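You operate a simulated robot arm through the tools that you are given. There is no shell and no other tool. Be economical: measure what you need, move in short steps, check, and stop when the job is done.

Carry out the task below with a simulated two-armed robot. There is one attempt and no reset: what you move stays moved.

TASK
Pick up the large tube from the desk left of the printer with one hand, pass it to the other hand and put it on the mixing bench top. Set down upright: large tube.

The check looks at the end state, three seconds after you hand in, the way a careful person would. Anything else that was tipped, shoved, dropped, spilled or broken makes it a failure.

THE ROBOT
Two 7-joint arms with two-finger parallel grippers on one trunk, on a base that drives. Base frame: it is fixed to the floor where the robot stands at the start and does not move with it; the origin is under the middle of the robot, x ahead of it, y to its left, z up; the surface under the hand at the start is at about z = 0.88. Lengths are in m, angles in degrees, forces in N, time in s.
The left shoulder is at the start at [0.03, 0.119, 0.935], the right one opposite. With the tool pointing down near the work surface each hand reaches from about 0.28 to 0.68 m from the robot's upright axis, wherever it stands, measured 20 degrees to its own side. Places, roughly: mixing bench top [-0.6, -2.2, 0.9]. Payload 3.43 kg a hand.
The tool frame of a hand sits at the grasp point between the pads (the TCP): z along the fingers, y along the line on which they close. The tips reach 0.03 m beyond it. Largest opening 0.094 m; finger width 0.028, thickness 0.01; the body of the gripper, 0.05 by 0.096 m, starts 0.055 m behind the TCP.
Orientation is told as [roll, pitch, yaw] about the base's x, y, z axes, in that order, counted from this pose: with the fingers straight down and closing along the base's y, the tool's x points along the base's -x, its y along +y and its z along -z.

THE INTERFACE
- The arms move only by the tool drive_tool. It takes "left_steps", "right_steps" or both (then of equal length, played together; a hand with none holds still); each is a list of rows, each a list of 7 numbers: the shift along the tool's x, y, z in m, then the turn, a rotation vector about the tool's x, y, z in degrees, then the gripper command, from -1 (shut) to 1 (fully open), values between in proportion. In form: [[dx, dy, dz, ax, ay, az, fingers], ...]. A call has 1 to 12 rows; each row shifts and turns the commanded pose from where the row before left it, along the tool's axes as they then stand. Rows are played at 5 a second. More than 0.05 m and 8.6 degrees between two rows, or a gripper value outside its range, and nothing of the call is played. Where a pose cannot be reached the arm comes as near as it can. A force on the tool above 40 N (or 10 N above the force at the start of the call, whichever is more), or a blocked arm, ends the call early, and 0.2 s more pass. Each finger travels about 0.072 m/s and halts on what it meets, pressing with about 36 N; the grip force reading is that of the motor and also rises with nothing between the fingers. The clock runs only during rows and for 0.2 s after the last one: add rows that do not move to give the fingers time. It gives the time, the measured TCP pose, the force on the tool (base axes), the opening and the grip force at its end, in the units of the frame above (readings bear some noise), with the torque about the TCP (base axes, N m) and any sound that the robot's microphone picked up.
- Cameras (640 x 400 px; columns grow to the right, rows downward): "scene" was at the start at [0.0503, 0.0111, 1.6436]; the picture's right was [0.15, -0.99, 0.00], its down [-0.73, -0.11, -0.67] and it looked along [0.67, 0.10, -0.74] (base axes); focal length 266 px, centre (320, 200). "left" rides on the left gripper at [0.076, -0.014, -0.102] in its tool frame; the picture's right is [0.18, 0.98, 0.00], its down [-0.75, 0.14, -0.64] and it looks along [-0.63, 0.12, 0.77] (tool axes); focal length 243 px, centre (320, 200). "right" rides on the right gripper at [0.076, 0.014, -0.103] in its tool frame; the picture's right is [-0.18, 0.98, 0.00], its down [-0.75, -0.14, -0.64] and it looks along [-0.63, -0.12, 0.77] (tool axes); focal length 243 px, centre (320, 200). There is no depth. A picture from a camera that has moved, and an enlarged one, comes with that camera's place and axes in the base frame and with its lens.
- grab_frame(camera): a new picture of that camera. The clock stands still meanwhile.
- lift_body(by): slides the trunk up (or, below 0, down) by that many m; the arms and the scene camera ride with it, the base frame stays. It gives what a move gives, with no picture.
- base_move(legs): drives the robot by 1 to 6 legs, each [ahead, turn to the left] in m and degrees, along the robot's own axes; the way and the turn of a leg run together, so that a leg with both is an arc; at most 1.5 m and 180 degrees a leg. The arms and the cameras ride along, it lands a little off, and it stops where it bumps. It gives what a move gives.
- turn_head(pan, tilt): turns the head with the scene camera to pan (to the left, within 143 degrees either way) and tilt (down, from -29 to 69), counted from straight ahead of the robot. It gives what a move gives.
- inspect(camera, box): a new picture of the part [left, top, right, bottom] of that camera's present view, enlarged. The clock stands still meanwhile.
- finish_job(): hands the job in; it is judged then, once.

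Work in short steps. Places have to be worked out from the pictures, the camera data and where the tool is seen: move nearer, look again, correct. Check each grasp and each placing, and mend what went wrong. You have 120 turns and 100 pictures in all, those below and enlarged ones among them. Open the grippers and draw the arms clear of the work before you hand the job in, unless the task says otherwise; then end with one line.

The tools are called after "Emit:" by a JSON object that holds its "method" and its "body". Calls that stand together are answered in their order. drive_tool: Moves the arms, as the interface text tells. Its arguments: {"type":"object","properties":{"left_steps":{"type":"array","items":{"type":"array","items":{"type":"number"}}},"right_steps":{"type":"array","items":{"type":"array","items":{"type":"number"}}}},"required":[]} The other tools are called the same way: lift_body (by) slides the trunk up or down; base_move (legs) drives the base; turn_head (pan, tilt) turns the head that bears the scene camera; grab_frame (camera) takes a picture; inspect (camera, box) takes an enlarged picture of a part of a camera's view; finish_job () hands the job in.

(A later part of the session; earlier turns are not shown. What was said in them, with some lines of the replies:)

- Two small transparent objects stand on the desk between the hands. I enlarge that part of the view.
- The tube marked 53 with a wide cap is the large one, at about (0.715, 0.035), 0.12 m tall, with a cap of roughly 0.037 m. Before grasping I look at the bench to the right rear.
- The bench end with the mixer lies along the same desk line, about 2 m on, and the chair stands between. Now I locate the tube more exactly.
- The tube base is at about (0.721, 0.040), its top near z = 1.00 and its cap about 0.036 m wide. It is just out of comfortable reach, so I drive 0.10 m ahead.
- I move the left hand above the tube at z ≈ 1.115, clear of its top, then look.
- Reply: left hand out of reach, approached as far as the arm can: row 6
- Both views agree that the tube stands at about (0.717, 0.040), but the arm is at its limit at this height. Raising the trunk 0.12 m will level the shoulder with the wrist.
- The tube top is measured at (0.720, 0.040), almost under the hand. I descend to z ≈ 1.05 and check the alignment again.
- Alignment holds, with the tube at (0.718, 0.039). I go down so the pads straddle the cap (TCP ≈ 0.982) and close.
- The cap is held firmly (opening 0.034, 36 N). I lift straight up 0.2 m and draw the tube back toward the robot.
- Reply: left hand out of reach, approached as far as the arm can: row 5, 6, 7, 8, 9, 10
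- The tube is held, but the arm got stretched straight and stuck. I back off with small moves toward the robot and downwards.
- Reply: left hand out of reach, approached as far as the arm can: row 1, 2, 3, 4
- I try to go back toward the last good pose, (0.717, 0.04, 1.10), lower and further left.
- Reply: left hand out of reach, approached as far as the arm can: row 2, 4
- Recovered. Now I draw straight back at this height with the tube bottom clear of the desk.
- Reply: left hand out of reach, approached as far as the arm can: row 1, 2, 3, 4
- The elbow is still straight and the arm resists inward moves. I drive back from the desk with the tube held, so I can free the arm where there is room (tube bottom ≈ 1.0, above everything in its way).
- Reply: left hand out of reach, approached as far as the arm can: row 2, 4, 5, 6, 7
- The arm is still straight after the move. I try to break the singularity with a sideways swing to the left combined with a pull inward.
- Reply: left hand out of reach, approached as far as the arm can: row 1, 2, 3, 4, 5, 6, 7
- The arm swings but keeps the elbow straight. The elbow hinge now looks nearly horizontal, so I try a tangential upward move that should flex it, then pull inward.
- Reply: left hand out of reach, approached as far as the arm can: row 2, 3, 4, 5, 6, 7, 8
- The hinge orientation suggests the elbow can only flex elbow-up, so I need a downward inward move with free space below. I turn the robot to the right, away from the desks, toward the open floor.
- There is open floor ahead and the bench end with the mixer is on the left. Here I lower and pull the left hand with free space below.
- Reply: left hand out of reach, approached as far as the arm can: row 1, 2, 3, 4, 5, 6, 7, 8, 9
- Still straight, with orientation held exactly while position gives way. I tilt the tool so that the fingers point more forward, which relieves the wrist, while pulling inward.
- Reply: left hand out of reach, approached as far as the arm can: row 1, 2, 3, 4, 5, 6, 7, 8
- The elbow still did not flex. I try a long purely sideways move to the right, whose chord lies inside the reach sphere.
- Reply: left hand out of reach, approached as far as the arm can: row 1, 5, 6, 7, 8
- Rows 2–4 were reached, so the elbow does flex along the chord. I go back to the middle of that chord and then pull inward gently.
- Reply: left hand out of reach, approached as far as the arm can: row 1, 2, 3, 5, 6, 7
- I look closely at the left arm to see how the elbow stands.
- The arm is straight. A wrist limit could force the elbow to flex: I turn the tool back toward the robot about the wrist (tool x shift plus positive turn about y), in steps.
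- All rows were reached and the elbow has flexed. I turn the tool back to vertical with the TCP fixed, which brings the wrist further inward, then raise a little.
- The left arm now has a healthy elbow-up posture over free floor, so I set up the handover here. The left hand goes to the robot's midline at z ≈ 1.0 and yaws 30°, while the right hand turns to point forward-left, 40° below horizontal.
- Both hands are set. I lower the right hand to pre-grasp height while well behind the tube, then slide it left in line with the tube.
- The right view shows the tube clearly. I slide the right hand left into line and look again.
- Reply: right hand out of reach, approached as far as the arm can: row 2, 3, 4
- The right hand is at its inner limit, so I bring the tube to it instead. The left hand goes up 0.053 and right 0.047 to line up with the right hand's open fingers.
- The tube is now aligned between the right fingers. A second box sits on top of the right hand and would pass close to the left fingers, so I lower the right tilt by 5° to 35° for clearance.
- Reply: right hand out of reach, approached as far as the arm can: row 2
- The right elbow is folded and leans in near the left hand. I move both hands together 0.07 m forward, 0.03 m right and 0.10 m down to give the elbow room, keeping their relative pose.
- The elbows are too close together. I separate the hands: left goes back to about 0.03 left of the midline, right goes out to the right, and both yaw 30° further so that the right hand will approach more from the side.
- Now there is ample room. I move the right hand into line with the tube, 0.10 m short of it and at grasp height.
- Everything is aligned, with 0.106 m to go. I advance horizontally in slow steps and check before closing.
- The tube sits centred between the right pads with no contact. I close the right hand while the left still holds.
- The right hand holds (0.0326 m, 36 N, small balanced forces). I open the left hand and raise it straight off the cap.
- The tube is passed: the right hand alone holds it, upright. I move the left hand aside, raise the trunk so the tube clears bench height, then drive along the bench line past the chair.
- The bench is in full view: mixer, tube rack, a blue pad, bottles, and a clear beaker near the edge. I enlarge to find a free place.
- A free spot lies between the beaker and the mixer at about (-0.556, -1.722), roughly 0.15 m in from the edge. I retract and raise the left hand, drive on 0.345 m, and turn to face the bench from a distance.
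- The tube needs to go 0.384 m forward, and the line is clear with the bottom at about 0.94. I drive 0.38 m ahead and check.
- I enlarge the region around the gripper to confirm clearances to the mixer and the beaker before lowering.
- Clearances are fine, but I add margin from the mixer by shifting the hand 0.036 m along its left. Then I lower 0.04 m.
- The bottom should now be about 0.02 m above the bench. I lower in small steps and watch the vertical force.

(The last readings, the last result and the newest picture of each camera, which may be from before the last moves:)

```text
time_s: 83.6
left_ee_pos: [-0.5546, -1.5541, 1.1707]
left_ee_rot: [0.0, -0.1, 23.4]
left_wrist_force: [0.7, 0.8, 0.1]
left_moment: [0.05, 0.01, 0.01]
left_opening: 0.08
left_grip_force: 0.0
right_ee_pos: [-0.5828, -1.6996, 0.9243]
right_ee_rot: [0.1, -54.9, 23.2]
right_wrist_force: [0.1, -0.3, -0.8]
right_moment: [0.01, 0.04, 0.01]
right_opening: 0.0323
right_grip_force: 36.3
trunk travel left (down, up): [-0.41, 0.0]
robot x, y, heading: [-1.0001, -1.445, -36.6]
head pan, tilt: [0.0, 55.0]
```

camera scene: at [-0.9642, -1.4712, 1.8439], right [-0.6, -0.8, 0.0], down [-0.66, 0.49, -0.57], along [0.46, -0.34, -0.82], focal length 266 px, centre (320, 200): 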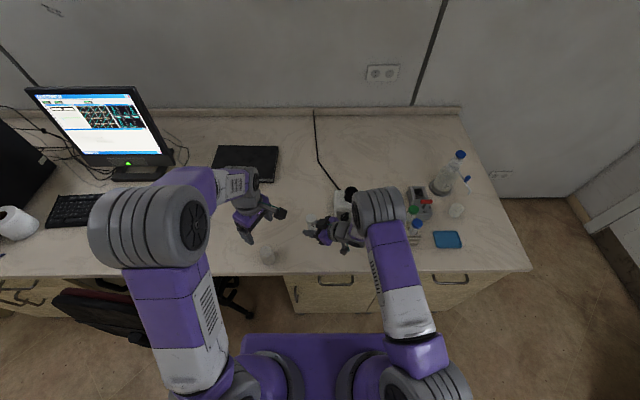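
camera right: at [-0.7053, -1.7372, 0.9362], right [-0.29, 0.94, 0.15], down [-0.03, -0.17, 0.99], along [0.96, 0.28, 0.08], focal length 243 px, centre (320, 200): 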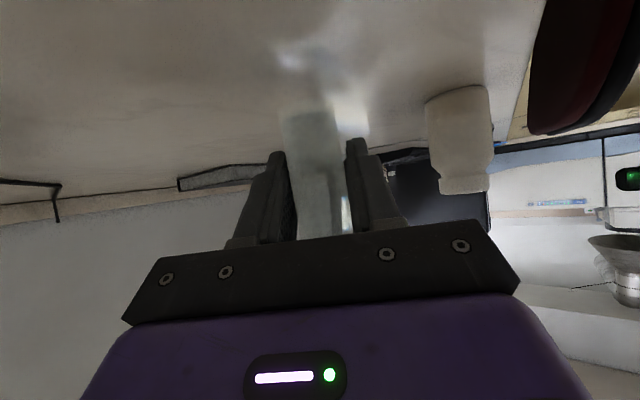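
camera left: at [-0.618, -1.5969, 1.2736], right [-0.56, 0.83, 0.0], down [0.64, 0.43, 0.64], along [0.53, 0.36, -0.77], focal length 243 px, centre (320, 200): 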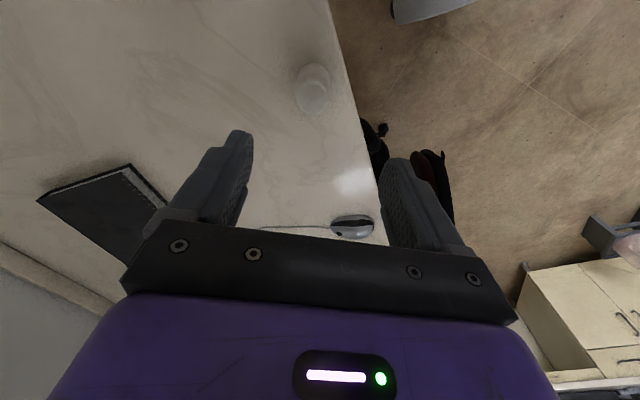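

No contact yet at TCP z ≈ 0.924. I look through the right camera at the gap and continue in 2 mm steps.

Emit:
{"method": "inspect", "body": {"camera": "right", "box": [220, 40, 420, 240]}}

Emit:
{"method": "drive_tool", "body": {"right_steps": [[0.0016, 0, 0.0011, 0, 0, 0, -1]]}}

Emit:
{"method": "drive_tool", "body": {"right_steps": [[0.0016, 0, 0.0011, 0, 0, 0, -1]]}}

```text
2.00 times, centred on (320, 140) of right
camera zoom: at [-0.7054, -1.736, 0.9217], right [-0.29, 0.94, 0.15], down [-0.03, -0.17, 0.99], along [0.96, 0.28, 0.08], focal length 485 px, centre (320, 320)
```

zoom: 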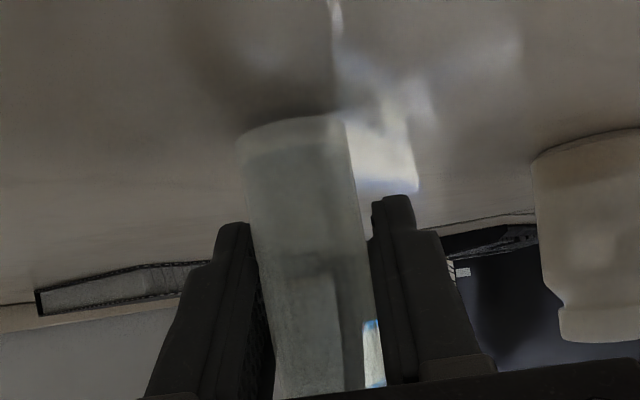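

```text
time_s: 84.0
left_ee_pos: [-0.5548, -1.5535, 1.1709]
left_ee_rot: [-0.1, -0.1, 23.3]
left_wrist_force: [-0.4, 0.8, 0.3]
left_moment: [0.02, 0.02, -0.02]
left_opening: 0.0798
left_grip_force: 0.0
right_ee_pos: [-0.5825, -1.6994, 0.9232]
right_ee_rot: [0.1, -55.2, 23.2]
right_wrist_force: [0.3, -0.1, -2.0]
right_moment: [0.01, -0.02, 0.02]
right_opening: 0.0325
right_grip_force: 35.5
trunk travel left (down, up): [-0.41, 0.0]
robot x, y, heading: [-0.9995, -1.4478, -36.6]
head pan, tilt: [0.0, 55.0]
```

```text
time_s: 84.4
left_ee_pos: [-0.5542, -1.5524, 1.1698]
left_ee_rot: [-0.1, -0.2, 23.3]
left_wrist_force: [0.6, -0.2, -0.5]
left_moment: [-0.04, -0.02, 0.02]
left_opening: 0.0798
left_grip_force: 0.2
right_ee_pos: [-0.5826, -1.6999, 0.9218]
right_ee_rot: [0.1, -55.1, 23.3]
right_wrist_force: [-0.7, 0.3, 3.3]
right_moment: [0.02, -0.01, 0.02]
right_opening: 0.0324
right_grip_force: 35.9
trunk travel left (down, up): [-0.41, 0.0]
robot x, y, heading: [-1.0029, -1.4462, -36.8]
head pan, tilt: [0.0, 55.0]
```

The vertical force turned to +3.3 N, so the bottom has touched. I press 1 mm more and check before releasing.

Emit:
{"method": "drive_tool", "body": {"right_steps": [[0.0008, 0, 0.0006, 0, 0, 0, -1], [0, 0, 0, 0, 0, 0, -1]]}}

Emit:
{"method": "inspect", "body": {"camera": "scene", "box": [270, 190, 350, 250]}}

```text
time_s: 85.0
left_ee_pos: [-0.5558, -1.5529, 1.172]
left_ee_rot: [-0.1, -0.1, 23.3]
left_wrist_force: [-0.2, 0.2, -0.4]
left_moment: [0.0, 0.0, -0.03]
left_opening: 0.0798
left_grip_force: 0.1
right_ee_pos: [-0.5822, -1.6992, 0.9217]
right_ee_rot: [0.0, -55.2, 23.2]
right_wrist_force: [-0.4, -1.1, 14.2]
right_moment: [0.14, 0.02, 0.03]
right_opening: 0.0323
right_grip_force: 36.1
trunk travel left (down, up): [-0.41, 0.0]
robot x, y, heading: [-1.0016, -1.4467, -36.6]
head pan, tilt: [0.0, 55.0]
```

```text
6.67 times, centred on (310, 220) of scene
camera zoom: at [-0.9657, -1.4705, 1.844], right [-0.6, -0.8, 0.0], down [-0.66, 0.49, -0.57], along [0.46, -0.34, -0.82], focal length 1774 px, centre (387, 67)
```

zoom: 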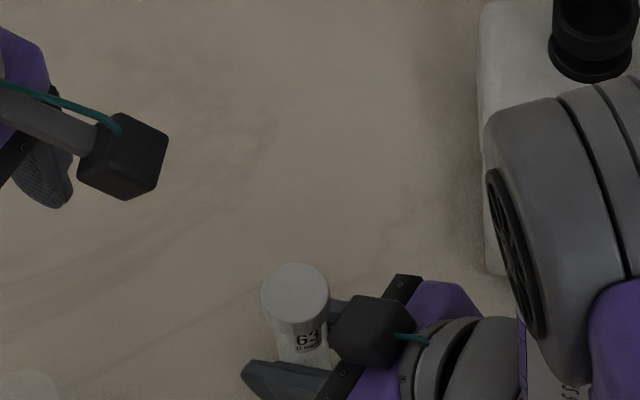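

It is firmly seated (14 N). I take the press back by about 1 mm, then open gradually.

Emit:
{"method": "drive_tool", "body": {"right_steps": [[-0.0007, 0, -0.0005, 0, 0, 0, -1], [0, 0, 0, 0, 0, 0, -0.25], [0, 0, 0, 0, 0, 0, 0], [0, 0, 0, 0, 0, 0, 0.3], [0, 0, 0, 0, 0, 0, 0.5], [0, 0, 0, 0, 0, 0, 0.5]]}}

Emit:
{"method": "inspect", "body": {"camera": "scene", "box": [270, 190, 350, 250]}}

Emit:
{"method": "grab_frame", "body": {"camera": "right"}}

```text
time_s: 86.4
left_ee_pos: [-0.5539, -1.5544, 1.1694]
left_ee_rot: [-0.1, -0.1, 23.4]
left_wrist_force: [0.2, -0.4, -0.3]
left_moment: [-0.03, -0.04, -0.01]
left_opening: 0.0798
left_grip_force: 0.0
right_ee_pos: [-0.5828, -1.6997, 0.921]
right_ee_rot: [0.0, -55.0, 23.2]
right_wrist_force: [-0.8, 0.4, -0.5]
right_moment: [-0.01, 0.02, 0.01]
right_opening: 0.0705
right_grip_force: 0.1
trunk travel left (down, up): [-0.41, 0.0]
robot x, y, heading: [-0.9979, -1.4466, -36.9]
head pan, tilt: [0.0, 55.0]
```

```text
6.67 times, centred on (310, 220) of scene
camera zoom: at [-0.9642, -1.4711, 1.8438], right [-0.6, -0.8, 0.0], down [-0.66, 0.49, -0.57], along [0.46, -0.34, -0.82], focal length 1774 px, centre (387, 67)
```

zoom: 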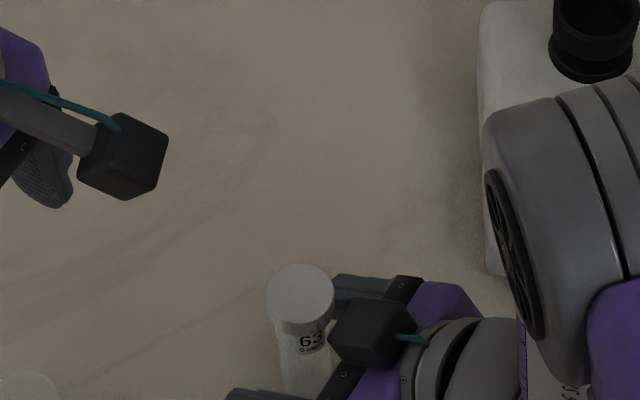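

```text
36 pictures are left
camera right: at [-0.7059, -1.7367, 0.9177], right [-0.29, 0.94, 0.15], down [-0.03, -0.17, 0.99], along [0.96, 0.28, 0.08], focal length 243 px, centre (320, 200)
```

right: 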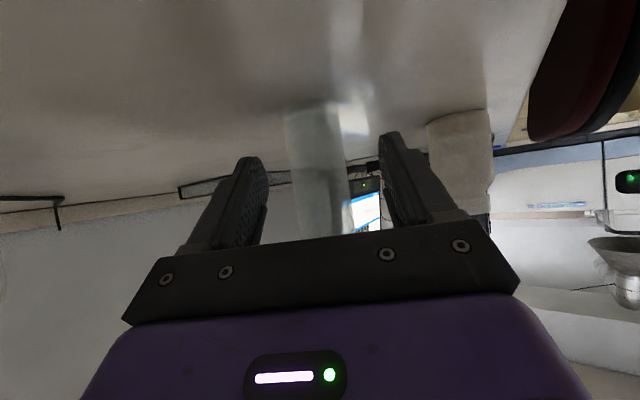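

The tube stands free. I withdraw the right hand along its own axis, back and up, in small steps.

Emit:
{"method": "drive_tool", "body": {"right_steps": [[0, 0, -0.015, 0, 0, 0, 0.5], [0, 0, -0.02, 0, 0, 0, 0.5], [0, 0, -0.025, 0, 0, 0, 0.5], [0, 0, -0.025, 0, 0, 0, 0.5], [0, 0, -0.025, 0, 0, 0, 0.5]]}}

Emit:
{"method": "inspect", "body": {"camera": "scene", "box": [230, 160, 430, 290]}}

Emit:
{"method": "grab_frame", "body": {"camera": "right"}}

```text
time_s: 87.6
left_ee_pos: [-0.5547, -1.5528, 1.1711]
left_ee_rot: [-0.1, -0.2, 23.3]
left_wrist_force: [0.3, 0.0, 0.3]
left_moment: [0.01, 0.0, -0.02]
left_opening: 0.0799
left_grip_force: 0.0
right_ee_pos: [-0.6653, -1.7345, 0.984]
right_ee_rot: [0.1, -55.0, 23.2]
right_wrist_force: [0.3, -1.1, 0.6]
right_moment: [-0.01, -0.01, -0.02]
right_opening: 0.0706
right_grip_force: 0.0
trunk travel left (down, up): [-0.41, 0.0]
robot x, y, heading: [-0.9973, -1.4467, -36.6]
head pan, tilt: [0.0, 55.0]
```

```text
3.08 times, centred on (330, 225) of scene
camera zoom: at [-0.9649, -1.4711, 1.8438], right [-0.6, -0.8, 0.0], down [-0.66, 0.49, -0.57], along [0.46, -0.34, -0.82], focal length 819 px, centre (289, 123)
```

zoom: 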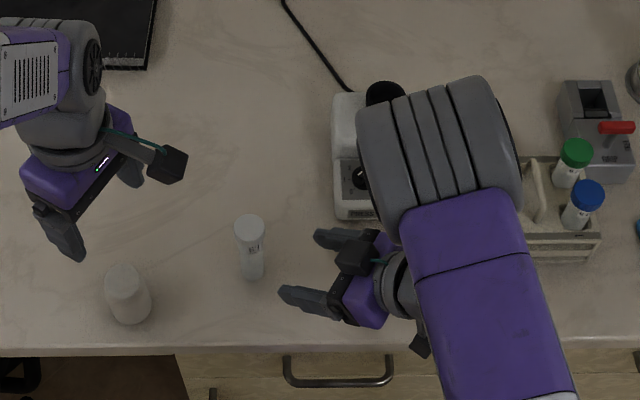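

```text
34 pictures are left
camera right: at [-0.7898, -1.7727, 0.9812], right [-0.29, 0.94, 0.15], down [-0.03, -0.17, 0.99], along [0.96, 0.28, 0.08], focal length 243 px, centre (320, 200)
```

right: 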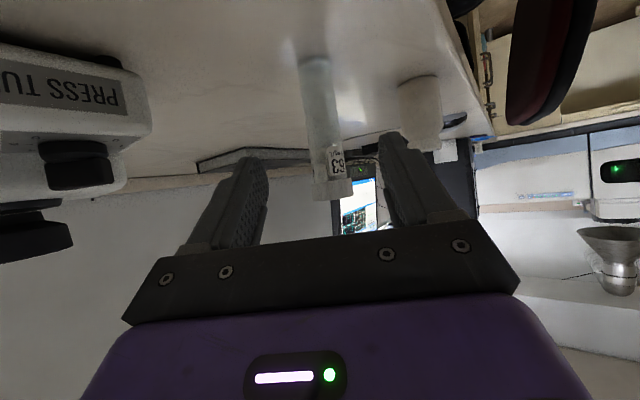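

The tube stands upright and clear of the hand. I back the robot off the bench 0.3 m and take a final look.

Emit:
{"method": "base_move", "body": {"legs": [[-0.3, 0]]}}

Emit:
{"method": "turn_head", "body": {"pan": 0, "tilt": 45}}

Emit:
{"method": "inspect", "body": {"camera": "scene", "box": [220, 140, 480, 300]}}

```text
time_s: 89.6
left_ee_pos: [-0.7919, -1.3763, 1.1721]
left_ee_rot: [-0.1, 0.0, 23.2]
left_wrist_force: [0.2, 0.7, 0.5]
left_moment: [0.01, 0.03, 0.0]
left_opening: 0.08
left_grip_force: 0.0
right_ee_pos: [-0.9033, -1.5582, 0.9835]
right_ee_rot: [0.1, -55.0, 23.1]
right_wrist_force: [-0.1, -0.1, 0.3]
right_moment: [-0.02, 0.0, -0.01]
right_opening: 0.0707
right_grip_force: 0.0
trunk travel left (down, up): [-0.41, 0.0]
robot x, y, heading: [-1.2363, -1.2691, -36.5]
head pan, tilt: [0.0, 55.0]
```

```text
time_s: 90.3
left_ee_pos: [-0.7924, -1.3763, 1.1703]
left_ee_rot: [-0.1, -0.1, 23.1]
left_wrist_force: [0.9, -0.3, 0.1]
left_moment: [0.03, 0.0, 0.0]
left_opening: 0.0798
left_grip_force: 0.1
right_ee_pos: [-0.9044, -1.5584, 0.983]
right_ee_rot: [0.1, -55.0, 23.1]
right_wrist_force: [0.2, -0.1, 0.7]
right_moment: [-0.03, -0.02, 0.0]
right_opening: 0.0705
right_grip_force: 0.1
trunk travel left (down, up): [-0.41, 0.0]
robot x, y, heading: [-1.236, -1.2687, -36.5]
head pan, tilt: [0.0, 45.0]
```

```text
2.46 times, centred on (350, 220) of scene
camera zoom: at [-1.1947, -1.2991, 1.8572], right [-0.6, -0.8, 0.0], down [-0.57, 0.42, -0.71], along [0.57, -0.42, -0.71], focal length 655 px, centre (246, 151)
```

zoom: 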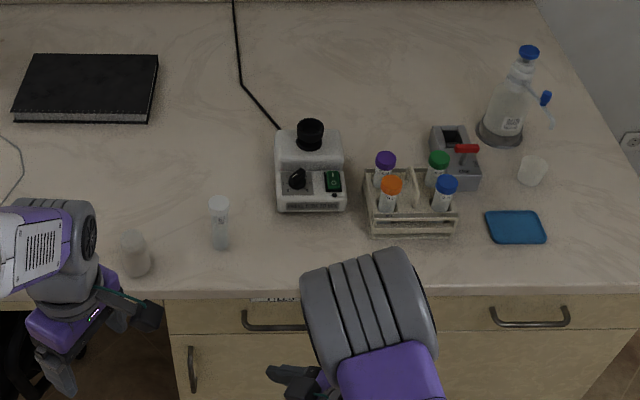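

The tube stands upright on the bench between the beaker and the mixer, the other bench items look unmoved, and both hands are open and clear. I hand in.

Emit:
{"method": "finish_job", "body": {}}

```text
The job is handed in.
```

The large tube (63) was picked up with the left hand, passed to the right hand and set down upright on the mixing bench top; both grippers are open and clear of the bench.
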